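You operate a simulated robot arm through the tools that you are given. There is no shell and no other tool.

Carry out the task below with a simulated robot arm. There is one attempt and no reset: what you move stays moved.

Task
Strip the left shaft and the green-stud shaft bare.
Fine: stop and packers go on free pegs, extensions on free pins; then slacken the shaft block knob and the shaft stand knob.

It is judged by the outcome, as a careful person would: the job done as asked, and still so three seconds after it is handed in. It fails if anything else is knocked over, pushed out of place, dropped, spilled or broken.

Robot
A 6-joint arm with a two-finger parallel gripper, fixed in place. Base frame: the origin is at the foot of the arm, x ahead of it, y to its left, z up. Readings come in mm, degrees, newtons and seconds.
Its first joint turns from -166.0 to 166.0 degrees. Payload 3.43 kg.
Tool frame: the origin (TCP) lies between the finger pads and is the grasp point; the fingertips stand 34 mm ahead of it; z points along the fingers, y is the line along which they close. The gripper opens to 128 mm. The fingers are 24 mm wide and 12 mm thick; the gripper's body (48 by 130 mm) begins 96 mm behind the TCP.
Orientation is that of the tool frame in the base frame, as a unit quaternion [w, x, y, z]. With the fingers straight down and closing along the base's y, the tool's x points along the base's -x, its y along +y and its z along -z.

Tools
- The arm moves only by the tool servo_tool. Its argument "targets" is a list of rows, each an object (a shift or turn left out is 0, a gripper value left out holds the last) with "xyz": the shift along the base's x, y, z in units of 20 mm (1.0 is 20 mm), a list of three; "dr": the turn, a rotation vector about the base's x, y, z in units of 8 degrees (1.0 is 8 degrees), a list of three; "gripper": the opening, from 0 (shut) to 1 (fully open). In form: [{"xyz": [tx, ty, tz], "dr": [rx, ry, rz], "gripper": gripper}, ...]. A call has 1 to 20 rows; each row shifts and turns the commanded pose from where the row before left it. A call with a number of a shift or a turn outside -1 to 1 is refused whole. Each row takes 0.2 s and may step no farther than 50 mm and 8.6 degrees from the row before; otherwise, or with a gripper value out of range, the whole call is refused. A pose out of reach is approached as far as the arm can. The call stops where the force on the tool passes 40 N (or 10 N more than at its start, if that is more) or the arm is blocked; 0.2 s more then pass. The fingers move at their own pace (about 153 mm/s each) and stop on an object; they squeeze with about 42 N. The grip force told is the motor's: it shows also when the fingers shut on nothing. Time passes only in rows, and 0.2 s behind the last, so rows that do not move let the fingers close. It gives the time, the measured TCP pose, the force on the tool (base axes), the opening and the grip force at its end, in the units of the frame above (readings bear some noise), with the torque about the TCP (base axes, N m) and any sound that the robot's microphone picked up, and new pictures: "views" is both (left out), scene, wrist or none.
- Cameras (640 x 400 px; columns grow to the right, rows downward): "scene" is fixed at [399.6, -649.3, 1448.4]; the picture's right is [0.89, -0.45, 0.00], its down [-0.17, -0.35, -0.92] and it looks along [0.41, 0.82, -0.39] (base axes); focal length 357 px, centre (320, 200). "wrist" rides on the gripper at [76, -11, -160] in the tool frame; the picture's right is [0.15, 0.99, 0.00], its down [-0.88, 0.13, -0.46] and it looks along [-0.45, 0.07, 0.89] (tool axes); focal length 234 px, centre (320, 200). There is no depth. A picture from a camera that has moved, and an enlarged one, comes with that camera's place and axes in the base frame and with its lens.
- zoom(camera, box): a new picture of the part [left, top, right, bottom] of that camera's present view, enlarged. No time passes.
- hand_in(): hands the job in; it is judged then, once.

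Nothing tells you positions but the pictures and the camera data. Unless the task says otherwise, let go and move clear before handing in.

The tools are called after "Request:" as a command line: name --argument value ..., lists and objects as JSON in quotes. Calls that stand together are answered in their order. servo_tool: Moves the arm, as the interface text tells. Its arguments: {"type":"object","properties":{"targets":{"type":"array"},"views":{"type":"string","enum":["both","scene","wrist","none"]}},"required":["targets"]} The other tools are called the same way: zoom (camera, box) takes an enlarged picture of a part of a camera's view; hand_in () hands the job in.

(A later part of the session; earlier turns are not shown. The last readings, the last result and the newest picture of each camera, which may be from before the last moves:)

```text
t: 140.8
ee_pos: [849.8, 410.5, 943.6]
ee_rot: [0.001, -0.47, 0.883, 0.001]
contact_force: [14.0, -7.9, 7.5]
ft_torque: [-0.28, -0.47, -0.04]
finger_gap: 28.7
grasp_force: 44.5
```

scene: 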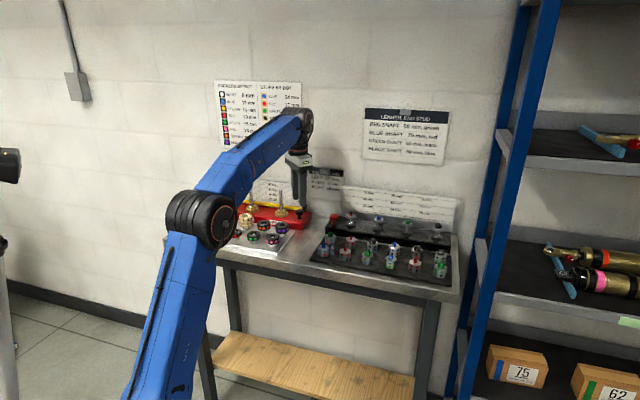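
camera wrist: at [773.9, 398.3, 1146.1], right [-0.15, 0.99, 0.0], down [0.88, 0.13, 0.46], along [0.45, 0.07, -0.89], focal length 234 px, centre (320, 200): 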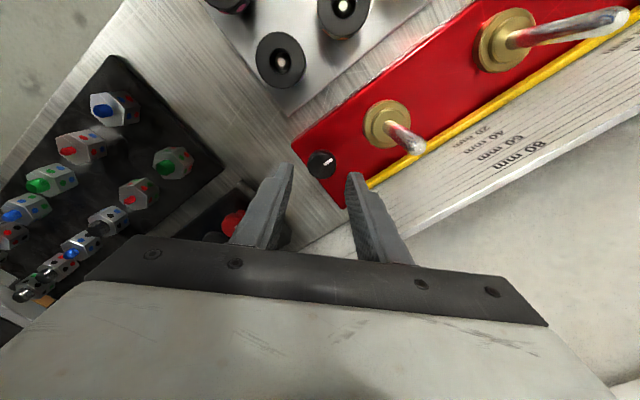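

Request:
servo_tool --targets '[{"xyz": [0.025, -0.015, 0]}, {"xyz": [0, 0, 0]}]' --views "none"

Request:
zoom --camera "wrist" --box '[280, 140, 360, 200]'

Request:
zoom --camera "scene" --box '[290, 190, 325, 225]'

```text
t: 141.4
ee_pos: [849.1, 410.1, 942.2]
ee_rot: [0.0, -0.47, 0.883, 0.001]
contact_force: [8.9, -6.1, 7.7]
ft_torque: [-0.01, -0.39, -0.04]
finger_gap: 28.6
grasp_force: 45.0
```

```text
6.67 times, centred on (320, 170) of wrist
camera zoom: at [816.1, 340.3, 1101.4], right [-0.9, 0.43, 0.0], down [0.38, 0.8, 0.46], along [0.2, 0.41, -0.89], focal length 1561 px, centre (320, 400)
```

zoom: 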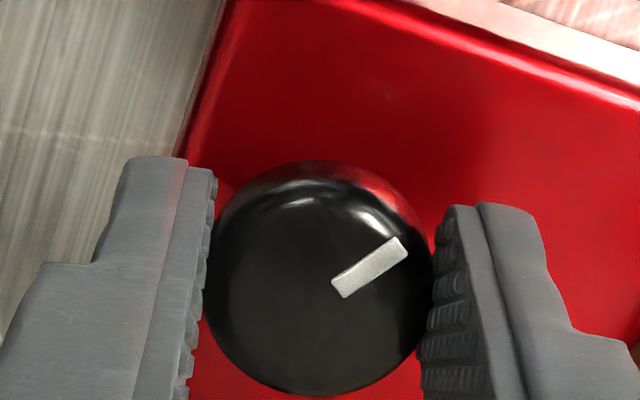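

```text
11.43 times, centred on (308, 208) of scene
camera zoom: at [399.6, -649.3, 1448.4], right [0.89, -0.45, 0.0], down [-0.17, -0.35, -0.92], along [0.41, 0.82, -0.39], focal length 4080 px, centre (463, 114)
```

zoom: 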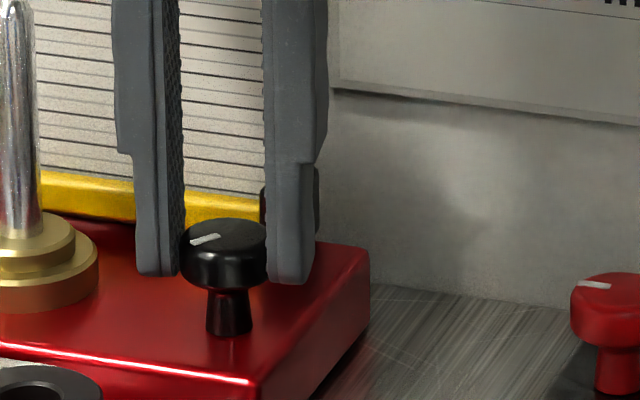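

It's turned 56° and seems to be rising a touch as it unscrews. I'll follow that and continue turning.

Request:
servo_tool --targets '[{"xyz": [0.015, -0.01, 0.015]}, {"xyz": [0.006, -0.008, 0.005], "dr": [0, 0, 1]}, {"xyz": [0.006, -0.008, 0.005], "dr": [0, 0, 1]}, {"xyz": [0, 0, 0]}]' --views "none"

```text
t: 142.4
ee_pos: [848.8, 410.1, 943.0]
ee_rot: [0.001, -0.588, 0.809, 0.001]
contact_force: [0.6, 1.3, -0.1]
ft_torque: [0.1, 0.0, 0.0]
finger_gap: 28.5
grasp_force: 44.6
```

Request:
servo_tool --targets '[{"xyz": [0.01, -0.006, 0.004], "dr": [0, 0, 1]}, {"xyz": [0.01, -0.005, 0.004], "dr": [0, 0, 1]}, {"xyz": [0.01, -0.004, 0.004], "dr": [0, 0, 1]}, {"xyz": [0, 0, 0]}]' --views "none"

Request:
zoom --camera "wrist" --box '[280, 140, 360, 200]'

Request:
zoom --camera "scene" --box '[290, 190, 325, 225]'

```text
t: 143.4
ee_pos: [850.3, 409.4, 944.0]
ee_rot: [-0.001, 0.743, -0.669, 0.0]
contact_force: [11.6, 5.6, -1.6]
ft_torque: [0.13, -0.4, -0.03]
finger_gap: 28.6
grasp_force: 45.3
```

```text
6.67 times, centred on (320, 170) of wrist
camera zoom: at [869.7, 334.8, 1102.0], right [-0.97, -0.25, 0.0], down [-0.22, 0.86, 0.46], along [-0.11, 0.44, -0.89], focal length 1561 px, centre (320, 400)
```

zoom: 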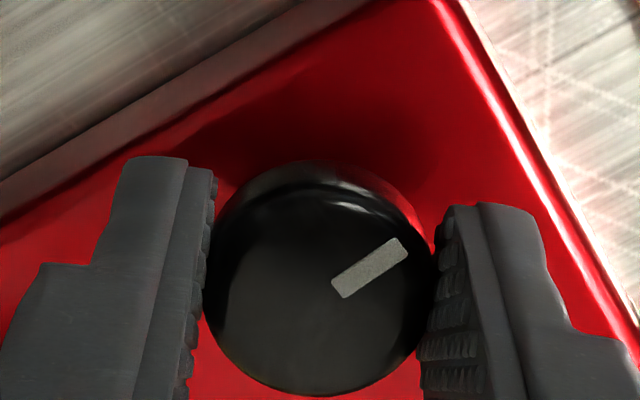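

```text
11.43 times, centred on (308, 208) of scene
camera zoom: at [399.6, -649.3, 1448.4], right [0.89, -0.45, 0.0], down [-0.17, -0.35, -0.92], along [0.41, 0.82, -0.39], focal length 4080 px, centre (463, 114)
```

zoom: 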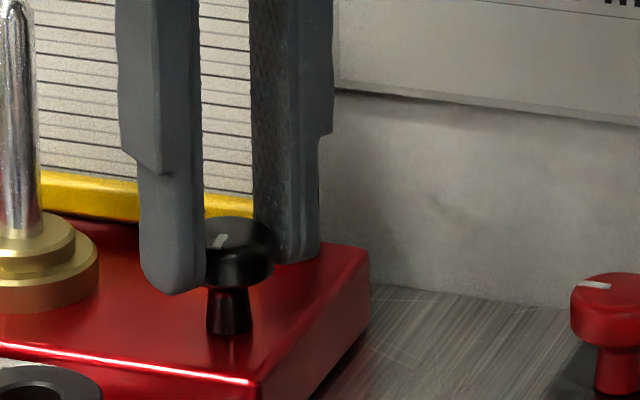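

Request:
servo_tool --targets '[{"xyz": [0.02, 0.01, 0]}, {"xyz": [0.012, 0, 0.002], "dr": [0, 0, 1]}, {"xyz": [0.012, 0.002, 0.002], "dr": [0, 0, 1]}, {"xyz": [0.012, 0.004, 0.002], "dr": [0, 0, 1]}, {"xyz": [0, 0, 0]}]' --views "none"

```text
t: 144.6
ee_pos: [851.3, 409.1, 943.7]
ee_rot: [-0.001, 0.866, -0.5, 0.0]
contact_force: [2.9, 4.9, 0.4]
ft_torque: [0.19, -0.05, 0.01]
finger_gap: 28.9
grasp_force: 45.4
```

Request:
servo_tool --targets '[{"xyz": [0.008, 0.01, 0], "dr": [0, 0, 1]}, {"xyz": [0.008, 0.006, 0.002], "dr": [0, 0, 1]}, {"xyz": [0.008, 0.008, 0.002], "dr": [0, 0, 1]}, {"xyz": [0, 0, 0]}]' --views "none"

Request:
zoom --camera "scene" --box '[290, 190, 325, 225]'

Request:
zoom --camera "wrist" --box '[280, 140, 360, 200]'

```text
t: 145.6
ee_pos: [851.6, 409.9, 944.9]
ee_rot: [-0.001, 0.951, -0.309, -0.002]
contact_force: [-1.7, 3.8, -2.1]
ft_torque: [0.06, 0.01, 0.01]
finger_gap: 28.8
grasp_force: 44.8
```

```text
11.43 times, centred on (308, 208) of scene
camera zoom: at [399.6, -649.3, 1448.4], right [0.89, -0.45, 0.0], down [-0.17, -0.35, -0.92], along [0.41, 0.82, -0.39], focal length 4080 px, centre (463, 114)
```

zoom: 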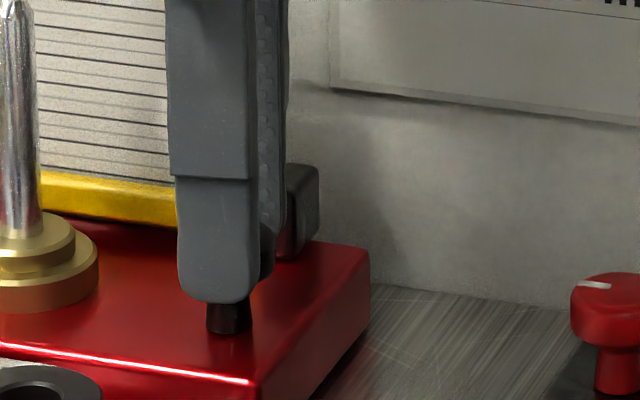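

```text
6.67 times, centred on (320, 170) of wrist
camera zoom: at [920.3, 374.5, 1102.2], right [-0.46, -0.89, 0.0], down [-0.79, 0.41, 0.46], along [-0.41, 0.21, -0.89], focal length 1561 px, centre (320, 400)
```

zoom: 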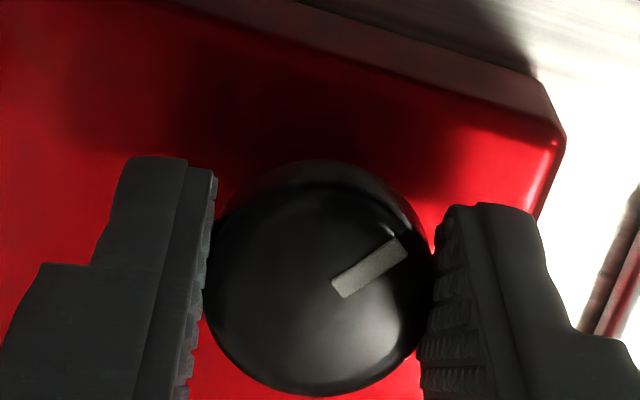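

Request:
servo_tool --targets '[{"xyz": [0.002, 0.012, 0], "dr": [0, 0, 1]}, {"xyz": [0, 0.008, 0], "dr": [0, 0, 1]}, {"xyz": [0, 0, 0]}]' --views "none"

```text
t: 146.4
ee_pos: [852.7, 410.6, 944.1]
ee_rot: [0.0, 0.985, -0.174, -0.001]
contact_force: [7.4, 6.8, 2.0]
ft_torque: [0.19, -0.23, 0.02]
finger_gap: 28.7
grasp_force: 44.5
```

Turned about 160° anticlockwise with no resistance left. I'll open slightly, lift away and check the pointer.

Request:
servo_tool --targets '[{"xyz": [0, 0, 0], "gripper": 0.29}, {"xyz": [0, 0, 0]}, {"xyz": [0, 0, 0]}, {"xyz": [0, 0, 0.3]}, {"xyz": [0, 0, 0.6]}, {"xyz": [0, 0, 0.9]}, {"xyz": [0, 0, 0.6]}]'

Request:
zoom --camera "scene" --box '[290, 190, 345, 230]'

Request:
zoom --camera "wrist" --box '[240, 100, 400, 220]'

```text
t: 148.0
ee_pos: [852.5, 410.2, 991.4]
ee_rot: [0.0, 0.985, -0.174, -0.002]
contact_force: [1.0, 0.9, 0.0]
ft_torque: [0.0, -0.01, 0.0]
finger_gap: 37.1
grasp_force: 0.2
camera wrist: at [927.5, 394.4, 1149.9], right [-0.2, -0.98, 0.0], down [-0.87, 0.18, 0.46], along [-0.45, 0.09, -0.89], focal length 234 px, centre (320, 200)
```

scene: 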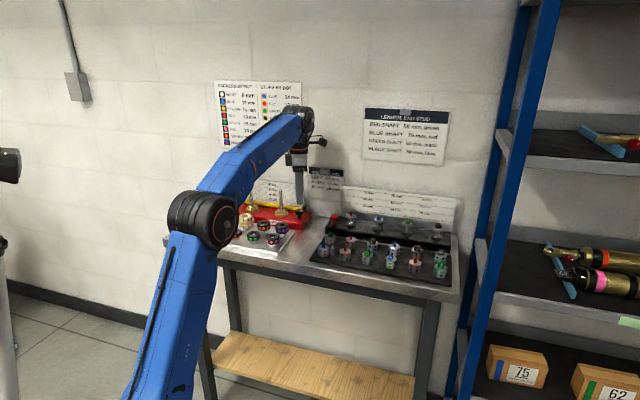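
wrist: 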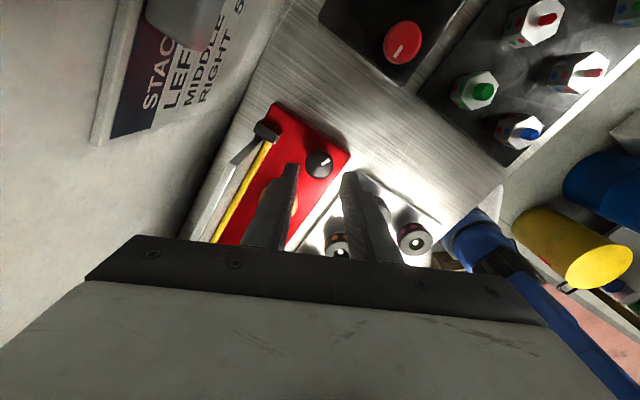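

```text
10.00 times, centred on (318, 210) of scene
camera zoom: at [399.6, -649.3, 1448.4], right [0.89, -0.45, 0.0], down [-0.17, -0.35, -0.92], along [0.41, 0.82, -0.39], focal length 3570 px, centre (345, 100)
```

zoom: 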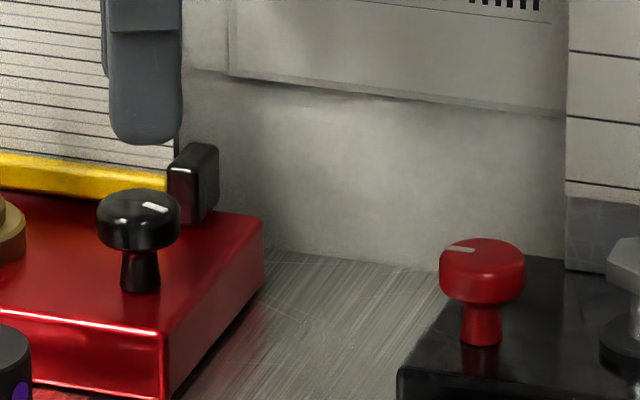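

```text
3.33 times, centred on (320, 160) of wrist
camera zoom: at [927.5, 394.4, 1149.9], right [-0.2, -0.98, 0.0], down [-0.87, 0.18, 0.46], along [-0.45, 0.09, -0.89], focal length 781 px, centre (320, 333)
```

zoom: 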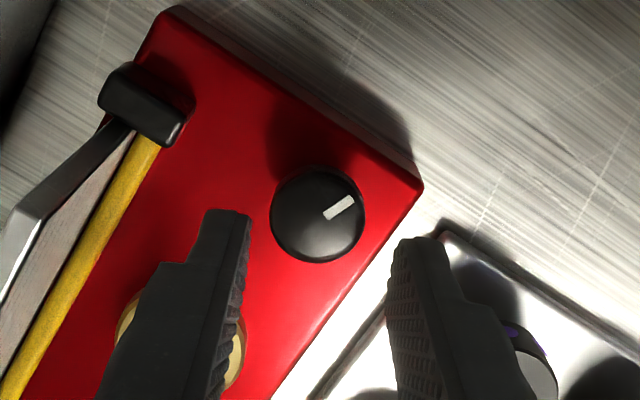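

The block knob is slackened: its pointer has swung round about 160°. For the stand's red knob at about (941, 324), I'll back off, rotate the tool the other way, and use a slight tilt to reach.

Request:
servo_tool --targets '[{"xyz": [-0.3, -0.9, 0.1], "dr": [0, 0, -1]}, {"xyz": [-0.3, -0.9, 0.1], "dr": [0, 0, -1]}, {"xyz": [-0.3, -0.9, 0], "dr": [0, 0, -1]}, {"xyz": [-0.2, -0.9, 0], "dr": [0, 0, -1]}, {"dr": [0, 0, -1]}, {"dr": [0, 0, -1]}, {"dr": [0, 0, -1]}, {"dr": [0, 0, -1]}, {"dr": [0, 0, -1]}, {"dr": [0, 0, -1]}, {"dr": [0, 0, -1]}, {"dr": [0, 0, -1]}, {"dr": [0, 0, -1]}, {"dr": [0, 0, -1]}, {"dr": [0, 0, -1]}, {"dr": [0, 0, -1]}, {"dr": [0, 0, -1]}, {"dr": [0, 0, -1]}, {"dr": [0, 0, -1]}, {"dr": [0, 0, -1]}]' --views "none"

Request:
servo_tool --targets '[{"dr": [0, 0, -1]}, {"dr": [0, 0, -1]}, {"dr": [0, 0, -1]}, {"dr": [0, 0, -1]}, {"dr": [0, 0, -1]}, {"dr": [0, 0, -0.125]}]'

```text
t: 152.2
ee_pos: [829.4, 337.6, 995.5]
ee_rot: [0.001, 0.003, 1.0, 0.0]
contact_force: [-0.4, -0.4, -0.4]
ft_torque: [0.01, -0.01, 0.02]
finger_gap: 37.0
grasp_force: 0.1
```

```text
t: 153.6
ee_pos: [829.0, 338.0, 995.0]
ee_rot: [0.0, 0.351, 0.936, -0.001]
contact_force: [0.2, 0.4, 0.1]
ft_torque: [0.02, 0.02, 0.01]
finger_gap: 37.2
grasp_force: 0.0
camera wrist: at [765.5, 379.3, 1153.6], right [0.54, 0.84, 0.0], down [0.75, -0.48, 0.46], along [0.38, -0.25, -0.89], focal length 234 px, centre (320, 200)
```

scene: 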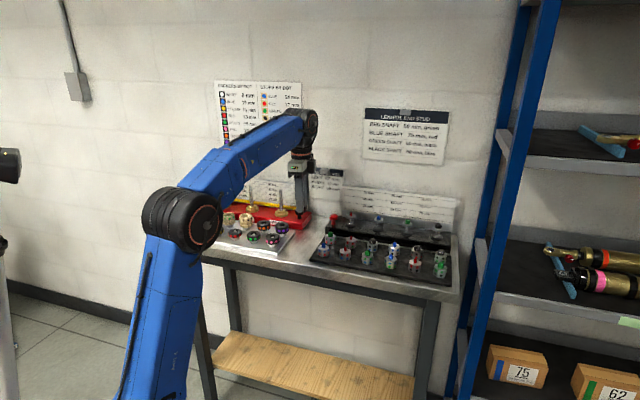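
wrist: 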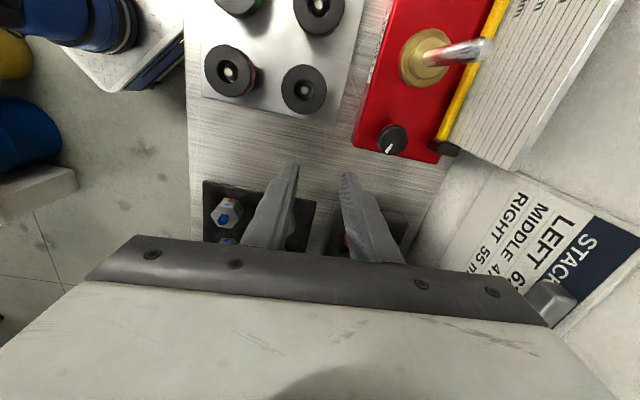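

The yaw range is fine. Now I'll tilt 15° for reach and move above the red knob.

Request:
servo_tool --targets '[{"xyz": [0.8, -0.07, -0.1], "dr": [-0.615, -0.7075, 0], "gripper": 0.36}, {"xyz": [0.8, -0.07, -0.1], "dr": [-0.615, -0.7075, 0]}, {"xyz": [0.8, -0.07, -0.2]}, {"xyz": [0.9, -0.08, -0.25]}, {"xyz": [0.95, -0.08, -0.25]}, {"xyz": [0.95, -0.08, -0.25]}, {"xyz": [0, 0, 0]}]'

Request:
zoom --camera "wrist" --box '[240, 90, 400, 210]'

Request:
zoom --camera "scene" --box '[310, 185, 370, 235]'

```text
t: 155.2
ee_pos: [934.4, 329.8, 974.9]
ee_rot: [0.123, 0.347, 0.929, -0.046]
contact_force: [0.0, -0.2, -1.1]
ft_torque: [0.01, 0.0, -0.05]
finger_gap: 46.1
grasp_force: 0.1
camera wrist: at [841.4, 396.3, 1107.3], right [0.54, 0.84, -0.04], down [0.64, -0.38, 0.67], along [0.55, -0.39, -0.74], focal length 234 px, centre (320, 200)
```

scene: 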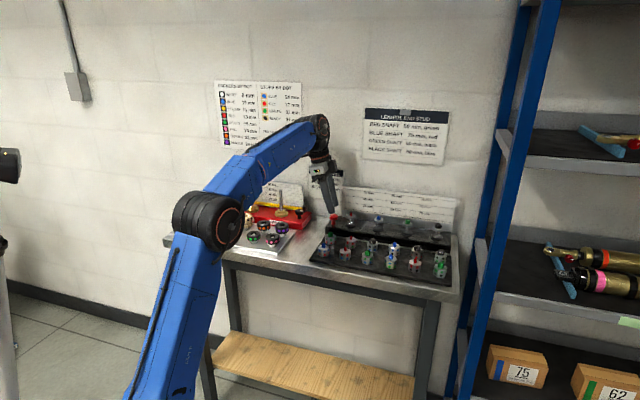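
wrist: 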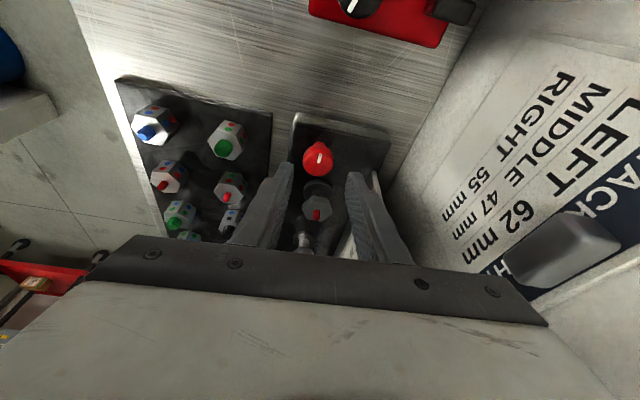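

```text
3.33 times, centred on (320, 150) of wrist
camera zoom: at [841.4, 396.3, 1107.3], right [0.54, 0.84, -0.04], down [0.64, -0.38, 0.67], along [0.55, -0.39, -0.74], focal length 781 px, centre (320, 367)
```

zoom: 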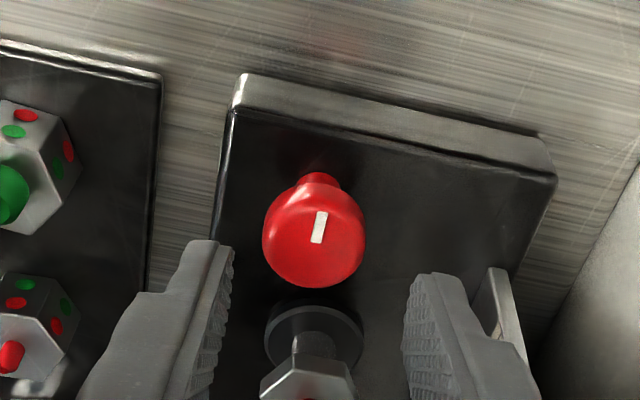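

```text
8.00 times, centred on (340, 210) of scene
camera zoom: at [399.6, -649.3, 1448.4], right [0.89, -0.45, 0.0], down [-0.17, -0.35, -0.92], along [0.41, 0.82, -0.39], focal length 2856 px, centre (160, 120)
```

zoom: 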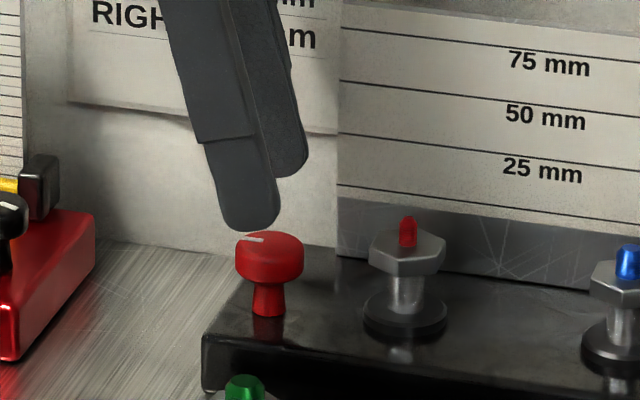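

The red knob is between the fingers' line of approach. I'll nudge ~1 mm, descend around the cap and check.

Request:
servo_tool --targets '[{"xyz": [-0.04, -0.045, -0.4]}, {"xyz": [0, 0, -0.4]}, {"xyz": [0, 0, -0.4]}, {"xyz": [0, 0, -0.25]}, {"xyz": [0, 0, 0]}]' --views "none"

Request:
zoom --camera "wrist" --box '[240, 110, 400, 230]'

Request:
zoom --camera "scene" --box '[315, 195, 355, 230]'

```text
t: 156.4
ee_pos: [932.2, 328.4, 944.3]
ee_rot: [0.123, 0.348, 0.928, -0.047]
contact_force: [0.0, -0.2, 0.4]
ft_torque: [-0.01, -0.04, -0.01]
finger_gap: 46.1
grasp_force: 0.0
```

```text
3.33 times, centred on (320, 170) of wrist
camera zoom: at [839.3, 395.5, 1077.8], right [0.54, 0.84, -0.04], down [0.64, -0.38, 0.67], along [0.55, -0.39, -0.74], focal length 781 px, centre (320, 300)
```

zoom: 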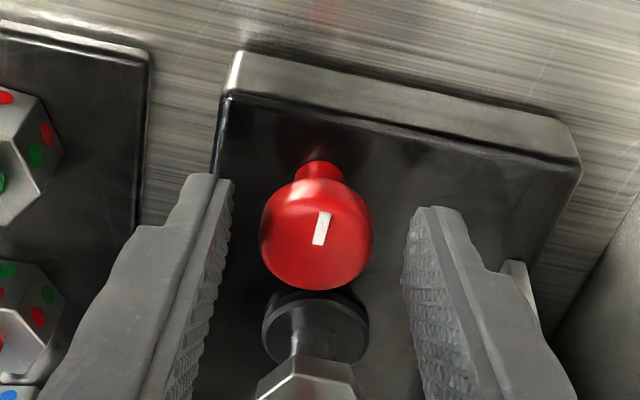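

```text
11.43 times, centred on (335, 212) of scene
camera zoom: at [399.6, -649.3, 1448.4], right [0.89, -0.45, 0.0], down [-0.17, -0.35, -0.92], along [0.41, 0.82, -0.39], focal length 4080 px, centre (149, 57)
```

zoom: 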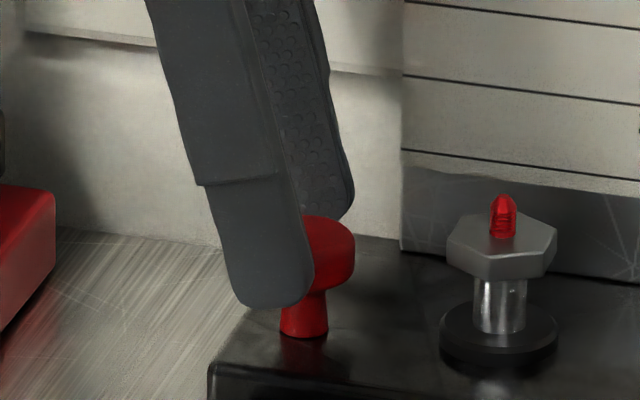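

Request:
servo_tool --targets '[{"xyz": [0.06, -0.053, 0], "gripper": 0.3}, {"xyz": [0, 0, 0], "gripper": 0.26}, {"xyz": [0, 0, 0], "gripper": 0}, {"xyz": [0, 0, 0]}, {"xyz": [0, 0, 0]}]' --views "none"

Request:
zoom --camera "wrist" --box '[240, 110, 400, 230]'

```text
t: 157.6
ee_pos: [932.4, 327.0, 945.2]
ee_rot: [0.123, 0.347, 0.929, -0.047]
contact_force: [-8.5, -7.2, -2.3]
ft_torque: [-0.12, 0.24, -0.06]
finger_gap: 29.2
grasp_force: 45.0
```

```text
3.33 times, centred on (320, 170) of wrist
camera zoom: at [840.1, 394.1, 1077.6], right [0.54, 0.84, -0.04], down [0.64, -0.38, 0.67], along [0.55, -0.39, -0.74], focal length 781 px, centre (320, 300)
```

zoom: 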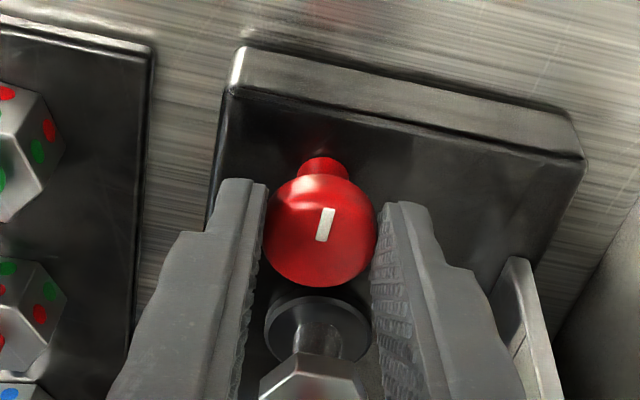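

Request:
servo_tool --targets '[{"xyz": [-0.013, -0.015, 0]}, {"xyz": [-0.0157, -0.021, 0], "dr": [0, 0, 0.5]}, {"xyz": [-0.0157, -0.021, 0], "dr": [0, 0, 0.5]}, {"xyz": [-0.025, -0.046, 0], "dr": [0, 0, 1]}, {"xyz": [0, 0, 0]}]' --views "none"

Request:
zoom --camera "scene" --box '[315, 195, 355, 230]'

Request:
zoom --camera "wrist" --box '[240, 110, 400, 230]'

```text
t: 158.8
ee_pos: [932.6, 325.9, 944.4]
ee_rot: [0.128, 0.214, 0.968, -0.028]
contact_force: [-7.8, 1.1, 3.2]
ft_torque: [0.02, 0.17, -0.02]
finger_gap: 28.6
grasp_force: 45.6
```

```text
11.43 times, centred on (335, 212) of scene
camera zoom: at [399.6, -649.3, 1448.4], right [0.89, -0.45, 0.0], down [-0.17, -0.35, -0.92], along [0.41, 0.82, -0.39], focal length 4080 px, centre (149, 57)
```

zoom: 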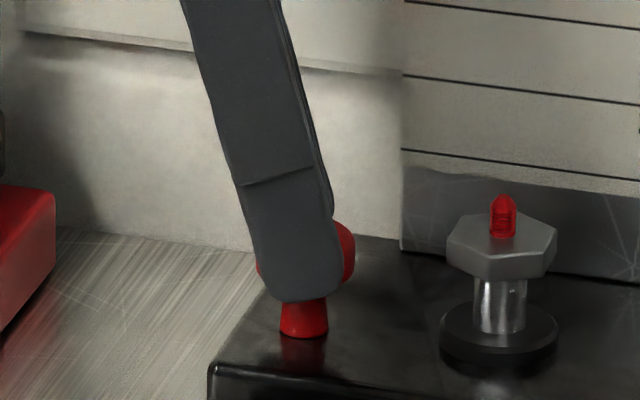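

```text
3.33 times, centred on (320, 170) of wrist
camera zoom: at [823.8, 363.3, 1077.5], right [0.29, 0.96, -0.04], down [0.72, -0.19, 0.67], along [0.63, -0.22, -0.74], focal length 781 px, centre (320, 300)
```

zoom: 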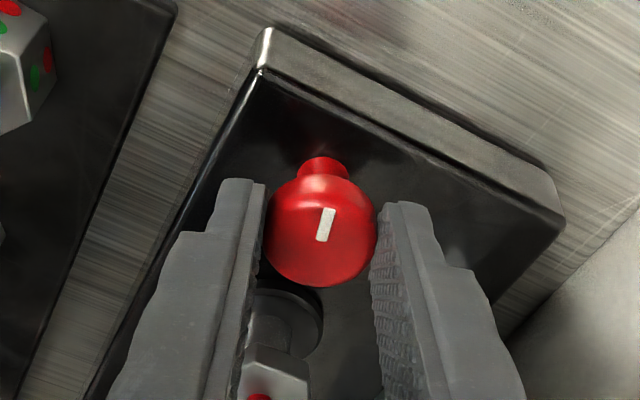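

The red knob turns along. Continuing anticlockwise with the orbit compensation.

Request:
servo_tool --targets '[{"xyz": [-0.013, 0, 0.004]}, {"xyz": [-0.0188, -0.0489, 0], "dr": [0, 0, 1]}, {"xyz": [-0.0118, -0.051, 0.002], "dr": [0, 0, 1]}, {"xyz": [-0.0046, -0.0521, 0.002], "dr": [0, 0, 1]}, {"xyz": [0, 0, 0]}]' --views "none"

```text
t: 160.0
ee_pos: [931.3, 321.8, 944.0]
ee_rot: [0.133, 0.009, 0.991, -0.001]
contact_force: [7.4, 4.5, 10.6]
ft_torque: [0.21, -0.72, 0.04]
finger_gap: 28.7
grasp_force: 45.2
```

Request:
servo_tool --targets '[{"xyz": [0.013, 0.008, 0.02]}, {"xyz": [0.0028, -0.0523, 0.003], "dr": [0, 0, 1]}, {"xyz": [0.01, -0.0514, 0.003], "dr": [0, 0, 1]}, {"xyz": [0.017, -0.0495, 0.003], "dr": [0, 0, 1]}, {"xyz": [0, 0, 0]}]' --views "none"

Request:
zoom --camera "wrist" --box '[240, 110, 400, 230]'

```text
t: 161.2
ee_pos: [931.8, 317.6, 945.5]
ee_rot: [0.128, -0.198, 0.971, 0.026]
contact_force: [-2.1, -9.5, 4.5]
ft_torque: [-0.32, 0.25, -0.04]
finger_gap: 28.6
grasp_force: 44.9
```

```text
3.33 times, centred on (320, 170) of wrist
camera zoom: at [831.3, 263.0, 1077.9], right [-0.52, 0.86, -0.04], down [0.62, 0.41, 0.67], along [0.59, 0.32, -0.74], focal length 781 px, centre (320, 300)
```

zoom: 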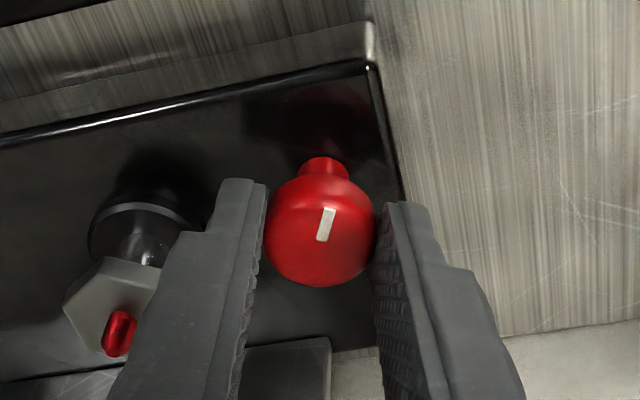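

Request:
servo_tool --targets '[{"xyz": [-0.004, -0.016, 0.01]}, {"xyz": [0.0238, -0.0466, 0.003], "dr": [0, 0, 1]}, {"xyz": [0.03, -0.0429, 0.003], "dr": [0, 0, 1]}, {"xyz": [0.0357, -0.0383, 0.003], "dr": [0, 0, 1]}, {"xyz": [0, 0, 0]}]' --views "none"

```text
t: 162.4
ee_pos: [934.9, 315.8, 945.7]
ee_rot: [0.121, -0.395, 0.909, 0.052]
contact_force: [-16.9, -20.0, -0.5]
ft_torque: [-0.68, 0.69, -0.01]
finger_gap: 28.9
grasp_force: 45.1
```

Request:
servo_tool --targets '[{"xyz": [-0.015, -0.018, 0]}, {"xyz": [-0.015, -0.018, 0]}, {"xyz": [0, 0, 0]}]' --views "none"

```text
t: 163.2
ee_pos: [934.2, 314.8, 943.9]
ee_rot: [0.12, -0.396, 0.909, 0.053]
contact_force: [-11.2, -17.9, -1.9]
ft_torque: [-0.39, 0.36, -0.02]
finger_gap: 29.2
grasp_force: 44.7
```

Request:
servo_tool --targets '[{"xyz": [-0.03, -0.04, 0]}, {"xyz": [-0.02, -0.04, 0]}, {"xyz": [0, 0, 0]}]' --views "none"

Request:
zoom --camera "wrist" --box '[240, 110, 400, 230]'

Request:
zoom --camera "scene" --box '[315, 195, 355, 230]'

```text
t: 164.0
ee_pos: [934.1, 315.8, 945.5]
ee_rot: [0.121, -0.395, 0.909, 0.053]
contact_force: [16.8, 5.9, 2.3]
ft_torque: [0.59, -0.83, -0.08]
finger_gap: 28.8
grasp_force: 45.4
```

```text
3.33 times, centred on (320, 170) of wrist
camera zoom: at [864.1, 223.5, 1077.9], right [-0.82, 0.57, -0.04], down [0.4, 0.62, 0.67], along [0.41, 0.53, -0.74], focal length 781 px, centre (320, 300)
```

zoom: 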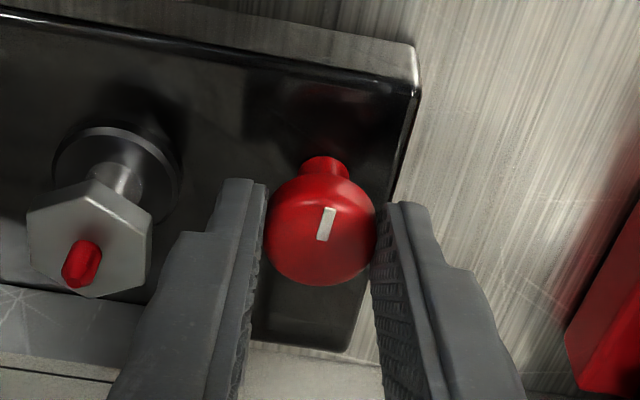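

```text
11.43 times, centred on (335, 212) of scene
camera zoom: at [399.6, -649.3, 1448.4], right [0.89, -0.45, 0.0], down [-0.17, -0.35, -0.92], along [0.41, 0.82, -0.39], focal length 4080 px, centre (149, 57)
```

zoom: 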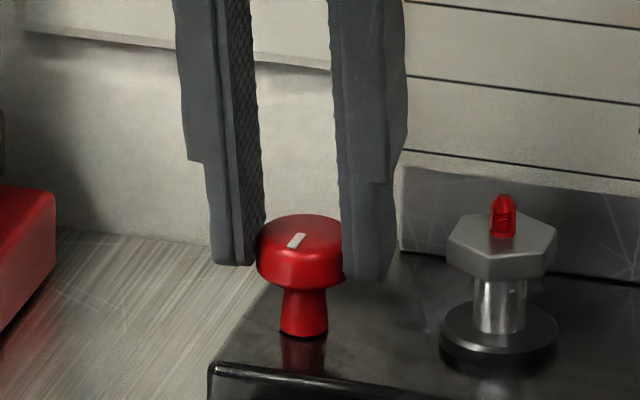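

Request:
servo_tool --targets '[{"xyz": [0.03, 0.018, 0]}, {"xyz": [0.0407, -0.033, 0.003], "dr": [0, 0, 1]}, {"xyz": [0.0449, -0.027, 0.003], "dr": [0, 0, 1]}, {"xyz": [0, 0, 0]}]' --views "none"

```text
t: 165.0
ee_pos: [936.1, 312.5, 945.2]
ee_rot: [0.113, -0.518, 0.845, 0.068]
contact_force: [25.4, 11.2, 7.4]
ft_torque: [0.49, -0.9, -0.16]
finger_gap: 28.7
grasp_force: 45.3
```

Request:
servo_tool --targets '[{"xyz": [0.025, 0.015, 0.01]}, {"xyz": [0.02, 0.01, 0.005]}, {"xyz": [0, 0, 0]}]' --views "none"

```text
t: 165.8
ee_pos: [936.1, 314.2, 944.6]
ee_rot: [0.111, -0.518, 0.845, 0.069]
contact_force: [8.2, 2.9, 1.8]
ft_torque: [-0.03, -0.1, -0.05]
finger_gap: 28.8
grasp_force: 44.9
```

Request:
servo_tool --targets '[{"xyz": [0.06, -0.016, 0.003], "dr": [0, 0, 1]}, {"xyz": [0.055, -0.01, 0.003], "dr": [0, 0, 1]}, {"xyz": [0, 0, 0]}]' --views "none"

Request:
zoom --camera "wrist" --box '[240, 110, 400, 230]'

Request:
zoom --camera "scene" --box '[315, 195, 355, 230]'

```text
t: 166.6
ee_pos: [937.9, 313.2, 945.0]
ee_rot: [0.101, -0.63, 0.765, 0.084]
contact_force: [-1.0, -9.5, -1.7]
ft_torque: [-0.49, 0.12, -0.02]
finger_gap: 28.6
grasp_force: 44.7
```

```text
3.33 times, centred on (320, 170) of wrist
camera zoom: at [927.8, 197.8, 1078.6], right [-1.0, 0.05, -0.04], down [0.01, 0.74, 0.67], along [0.06, 0.67, -0.74], focal length 781 px, centre (320, 300)
```

zoom: 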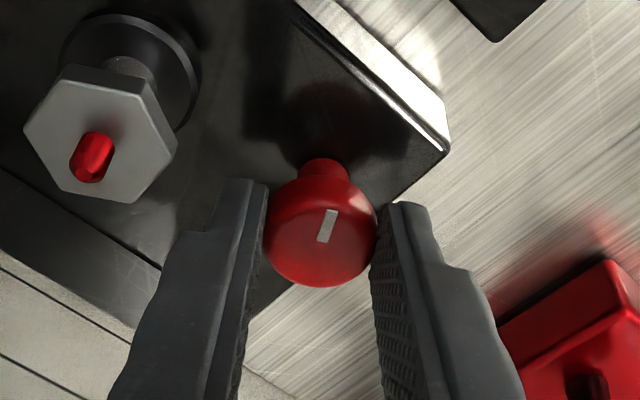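

```text
11.43 times, centred on (335, 212) of scene
camera zoom: at [399.6, -649.3, 1448.4], right [0.89, -0.45, 0.0], down [-0.17, -0.35, -0.92], along [0.41, 0.82, -0.39], focal length 4080 px, centre (149, 57)
```

zoom: 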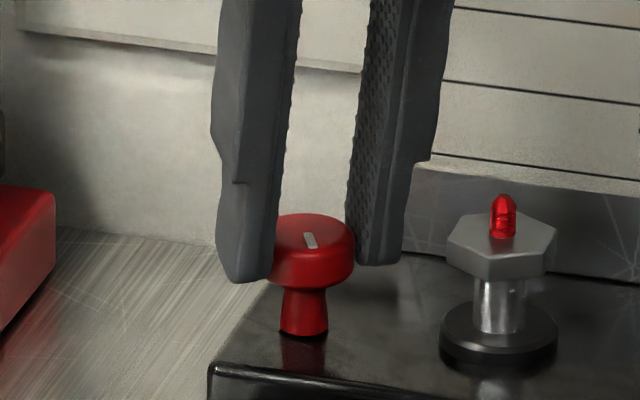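

The red knob has turned 120°. To be properly slack I'd like at least half a turn on both knobs, so I'll release, lift, swing back and take a second bite.

Request:
servo_tool --targets '[{"xyz": [0, 0, 0], "gripper": 0.31}, {"xyz": [0, 0, 0]}, {"xyz": [0, 0, 0]}, {"xyz": [0, 0, 0.4]}, {"xyz": [0, 0, 0.6]}, {"xyz": [0, 0, 0.45]}, {"xyz": [0, 0, 0]}]'

Request:
zoom --camera "scene" --box '[290, 190, 350, 230]'

Request:
zoom --camera "wrist" --box '[240, 90, 400, 210]'

```text
t: 168.2
ee_pos: [938.9, 313.2, 974.7]
ee_rot: [0.101, -0.631, 0.765, 0.084]
contact_force: [0.3, 0.3, -0.3]
ft_torque: [-0.02, 0.0, -0.01]
finger_gap: 39.7
grasp_force: 0.1
camera wrist: at [928.4, 198.5, 1107.7], right [-1.0, 0.05, -0.04], down [0.01, 0.74, 0.67], along [0.06, 0.67, -0.74], focal length 234 px, centre (320, 200)
```

scene: 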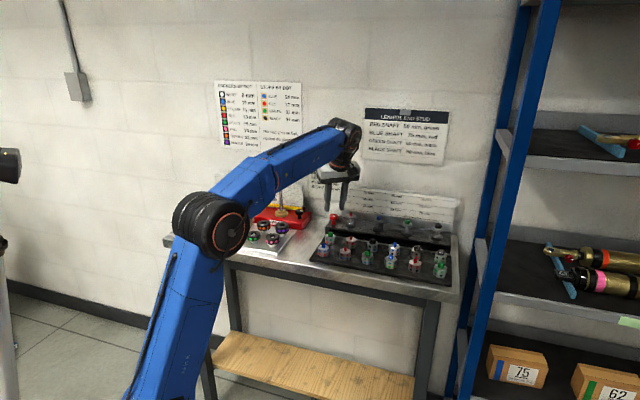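
wrist: 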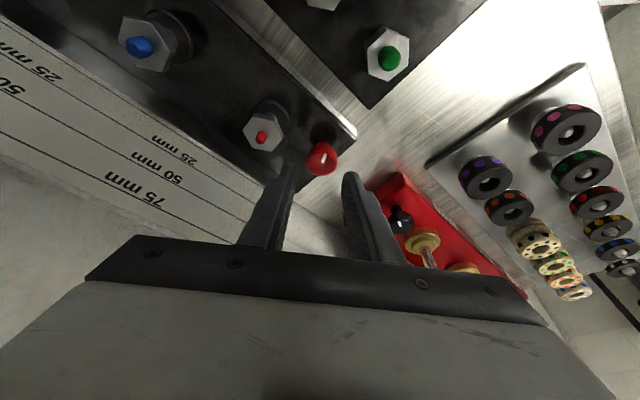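

```text
10.00 times, centred on (320, 210) of scene
camera zoom: at [399.6, -649.3, 1448.4], right [0.89, -0.45, 0.0], down [-0.17, -0.35, -0.92], along [0.41, 0.82, -0.39], focal length 3570 px, centre (320, 100)
```

zoom: 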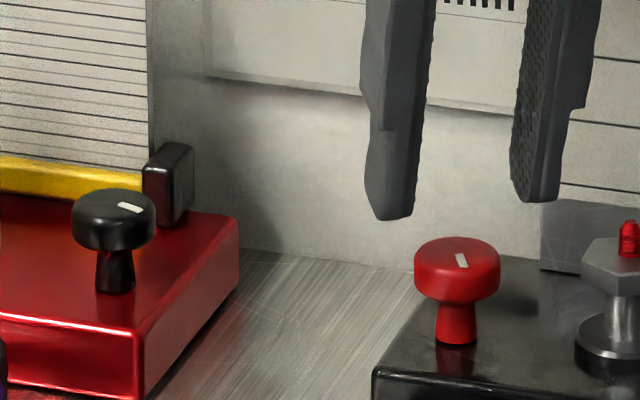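

```text
3.33 times, centred on (320, 150) of wrist
camera zoom: at [928.4, 198.5, 1107.7], right [-1.0, 0.05, -0.04], down [0.01, 0.74, 0.67], along [0.06, 0.67, -0.74], focal length 781 px, centre (320, 367)
```

zoom: 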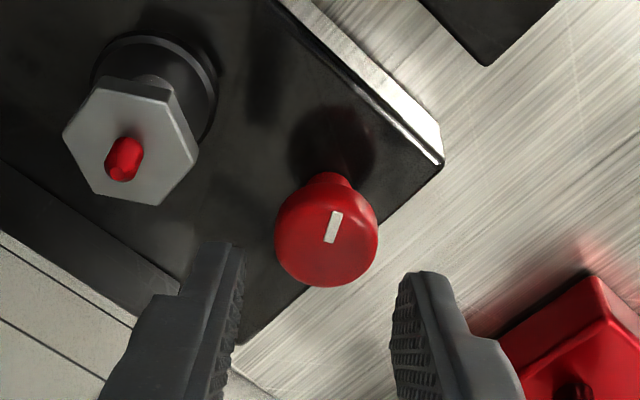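

Request:
servo_tool --targets '[{"xyz": [-0.0506, 0.0136, 0], "dr": [0, 0, -1]}, {"xyz": [-0.0482, 0.0205, 0], "dr": [0, 0, -1]}, {"xyz": [-0.0449, 0.027, 0], "dr": [0, 0, -1]}, {"xyz": [-0.0407, 0.033, 0], "dr": [0, 0, -1]}, {"xyz": [-0.0357, 0.0383, 0], "dr": [0, 0, -1]}, {"xyz": [-0.03, 0.0429, 0], "dr": [0, 0, -1]}, {"xyz": [-0.0238, 0.0466, 0], "dr": [0, 0, -1]}, {"xyz": [-0.017, 0.0495, 0], "dr": [0, 0, -1]}, {"xyz": [-0.01, 0.0514, 0], "dr": [0, 0, -1]}, {"xyz": [-0.0028, 0.0523, 0], "dr": [0, 0, -1]}, {"xyz": [0.0046, 0.0521, 0], "dr": [0, 0, -1]}, {"xyz": [0.0118, 0.051, 0], "dr": [0, 0, -1]}, {"xyz": [0.0188, 0.0489, 0], "dr": [0, 0, -1]}, {"xyz": [0.025, 0.046, 0], "dr": [0, 0, -1]}, {"xyz": [0.0314, 0.042, 0], "dr": [0, 0, -1], "gripper": 0.36}, {"xyz": [0, 0, 0]}]' --views "none"

Request:
zoom --camera "wrist" --box '[240, 90, 400, 210]'

```text
t: 171.6
ee_pos: [934.1, 325.2, 973.8]
ee_rot: [0.123, 0.348, 0.928, -0.046]
contact_force: [-0.1, 0.4, -1.2]
ft_torque: [-0.04, -0.01, -0.01]
finger_gap: 46.1
grasp_force: 0.1
```

```text
3.33 times, centred on (320, 150) of wrist
camera zoom: at [840.5, 392.3, 1107.6], right [0.54, 0.84, -0.04], down [0.64, -0.38, 0.67], along [0.55, -0.39, -0.74], focal length 781 px, centre (320, 367)
```

zoom: 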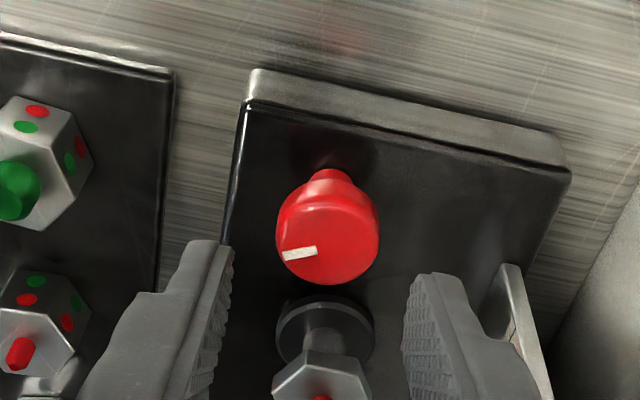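

Request:
servo_tool --targets '[{"xyz": [0, 0.06, -0.4]}, {"xyz": [0, 0, -0.4]}, {"xyz": [0, 0, -0.4]}, {"xyz": [0, 0, -0.22]}, {"xyz": [0, 0, 0], "gripper": 0.3}, {"xyz": [0, 0, 0], "gripper": 0.26}, {"xyz": [0, 0, 0], "gripper": 0}, {"xyz": [0, 0, 0]}, {"xyz": [0, 0, 0]}]' --views "none"

Request:
zoom --camera "wrist" --box '[240, 110, 400, 230]'

```text
t: 173.6
ee_pos: [934.0, 325.7, 946.6]
ee_rot: [0.123, 0.348, 0.928, -0.047]
contact_force: [2.0, 1.1, 1.4]
ft_torque: [0.09, -0.05, 0.01]
finger_gap: 28.3
grasp_force: 44.9
```

```text
3.33 times, centred on (320, 170) of wrist
camera zoom: at [840.4, 393.6, 1079.7], right [0.54, 0.84, -0.04], down [0.64, -0.38, 0.67], along [0.55, -0.39, -0.74], focal length 781 px, centre (320, 300)
```

zoom: 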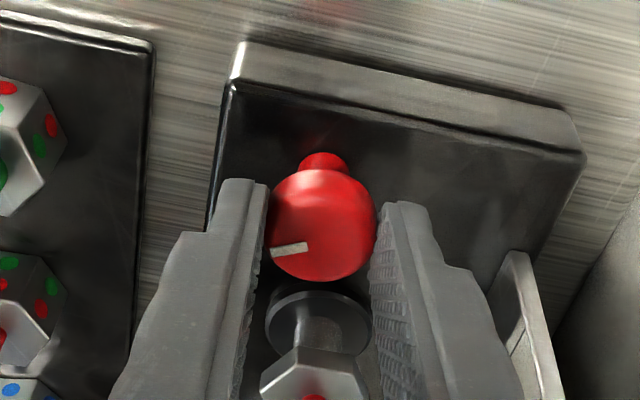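

Request:
servo_tool --targets '[{"xyz": [-0.0314, -0.042, 0], "dr": [0, 0, 1]}, {"xyz": [-0.025, -0.046, 0], "dr": [0, 0, 1]}, {"xyz": [-0.0188, -0.0489, 0], "dr": [0, 0, 1]}, {"xyz": [0, 0, 0]}]' --views "none"

```text
t: 174.6
ee_pos: [930.9, 323.4, 947.1]
ee_rot: [0.13, 0.146, 0.981, -0.02]
contact_force: [6.0, 6.8, 0.4]
ft_torque: [0.24, -0.07, 0.07]
finger_gap: 28.1
grasp_force: 45.1
```

Request:
servo_tool --targets '[{"xyz": [0.01, 0.012, 0]}, {"xyz": [-0.0118, -0.051, 0], "dr": [0, 0, 1]}, {"xyz": [-0.0046, -0.0521, 0], "dr": [0, 0, 1]}, {"xyz": [0.0028, -0.0523, 0], "dr": [0, 0, 1]}, {"xyz": [0, 0, 0]}]' --views "none"

```text
t: 175.8
ee_pos: [931.4, 320.7, 947.4]
ee_rot: [0.132, -0.061, 0.989, 0.009]
contact_force: [2.3, -2.9, 8.1]
ft_torque: [-0.12, -0.22, -0.04]
finger_gap: 28.3
grasp_force: 45.1
```

Request:
servo_tool --targets '[{"xyz": [0.003, -0.004, 0.012]}, {"xyz": [0.01, -0.0514, 0.002], "dr": [0, 0, 1]}, {"xyz": [0.017, -0.0495, 0.002], "dr": [0, 0, 1]}, {"xyz": [0.0238, -0.0466, 0.002], "dr": [0, 0, 1]}, {"xyz": [0, 0, 0]}]' --views "none"

```text
t: 177.0
ee_pos: [933.0, 317.4, 947.4]
ee_rot: [0.127, -0.264, 0.955, 0.035]
contact_force: [-0.4, -7.3, 10.7]
ft_torque: [-0.28, 0.07, -0.07]
finger_gap: 27.9
grasp_force: 44.7
```

Request:
servo_tool --targets '[{"xyz": [-0.002, -0.012, 0.02]}, {"xyz": [0.03, -0.0429, 0.004], "dr": [0, 0, 1]}, {"xyz": [0.0357, -0.0383, 0.004], "dr": [0, 0, 1]}, {"xyz": [0.0407, -0.033, 0.004], "dr": [0, 0, 1]}, {"xyz": [0, 0, 0]}]' --views "none"

Request:
zoom --camera "wrist" --box '[240, 110, 400, 230]'

Request:
zoom --camera "scene" --box '[315, 195, 355, 230]'

```text
t: 178.2
ee_pos: [934.9, 314.5, 947.6]
ee_rot: [0.116, -0.457, 0.88, 0.06]
contact_force: [-0.4, -10.9, 3.1]
ft_torque: [-0.42, 0.02, -0.03]
finger_gap: 28.2
grasp_force: 44.9
```

```text
3.33 times, centred on (320, 170) of wrist
camera zoom: at [879.1, 214.5, 1080.6], right [-0.89, 0.45, -0.04], down [0.31, 0.67, 0.67], along [0.33, 0.58, -0.74], focal length 781 px, centre (320, 300)
```

zoom: 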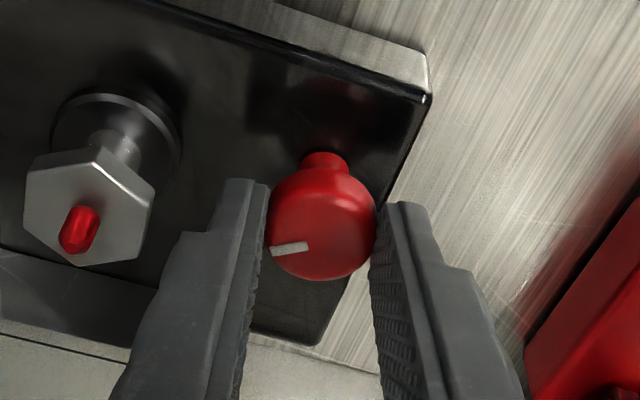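

```text
11.43 times, centred on (335, 212) of scene
camera zoom: at [399.6, -649.3, 1448.4], right [0.89, -0.45, 0.0], down [-0.17, -0.35, -0.92], along [0.41, 0.82, -0.39], focal length 4080 px, centre (149, 57)
```

zoom: 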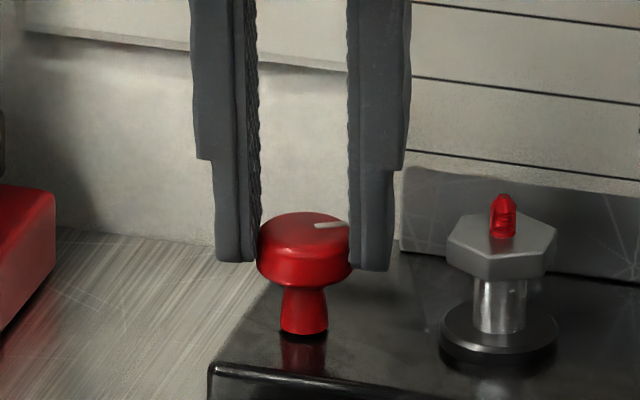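

The red knob is now turned about 216°, its pointer facing the opposite way. Releasing, then a second bite on the black knob.

Request:
servo_tool --targets '[{"xyz": [0, 0, 0], "gripper": 0.31}, {"xyz": [0, 0, 0]}, {"xyz": [0, 0, 0]}, {"xyz": [0, 0, 0.4]}, {"xyz": [0, 0, 0.6]}, {"xyz": [0, 0, 0.4]}, {"xyz": [-0.8, -0.4, 0.2]}, {"xyz": [-0.9, -0.2, 0.2]}, {"xyz": [-0.9, 0, 0]}]'

Request:
zoom --camera "scene" --box '[290, 190, 350, 230]'

```text
t: 180.2
ee_pos: [883.9, 303.2, 983.2]
ee_rot: [0.116, -0.458, 0.879, 0.06]
contact_force: [0.0, 0.5, -0.4]
ft_torque: [0.03, 0.03, 0.01]
finger_gap: 40.0
grasp_force: 0.0
camera wrist: at [827.5, 203.3, 1115.9], right [-0.89, 0.45, -0.04], down [0.31, 0.67, 0.67], along [0.33, 0.58, -0.74], focal length 234 px, centre (320, 200)
```

scene: 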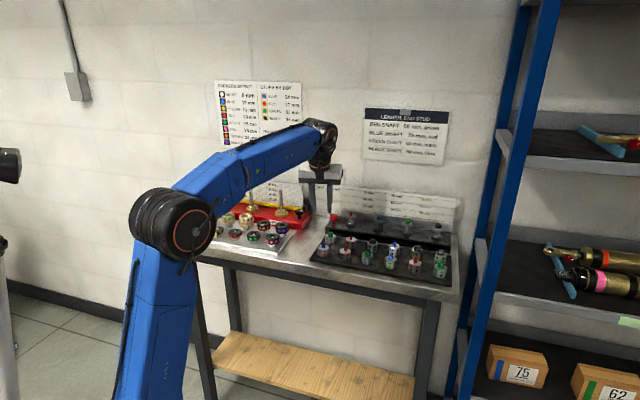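
wrist: 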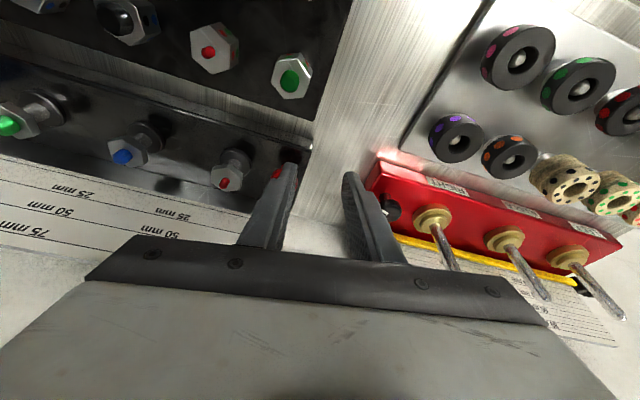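

```text
10.00 times, centred on (320, 210) of scene
camera zoom: at [399.6, -649.3, 1448.4], right [0.89, -0.45, 0.0], down [-0.17, -0.35, -0.92], along [0.41, 0.82, -0.39], focal length 3570 px, centre (320, 100)
```

zoom: 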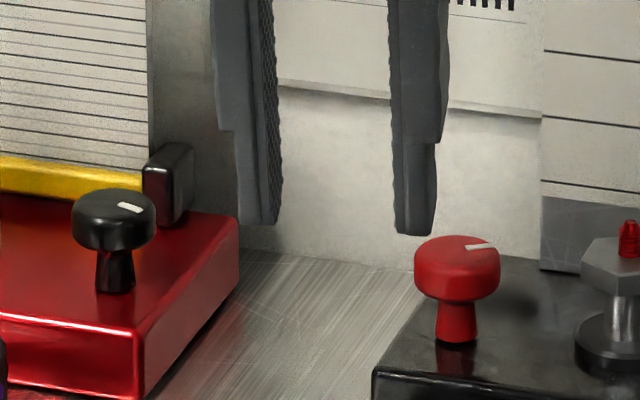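

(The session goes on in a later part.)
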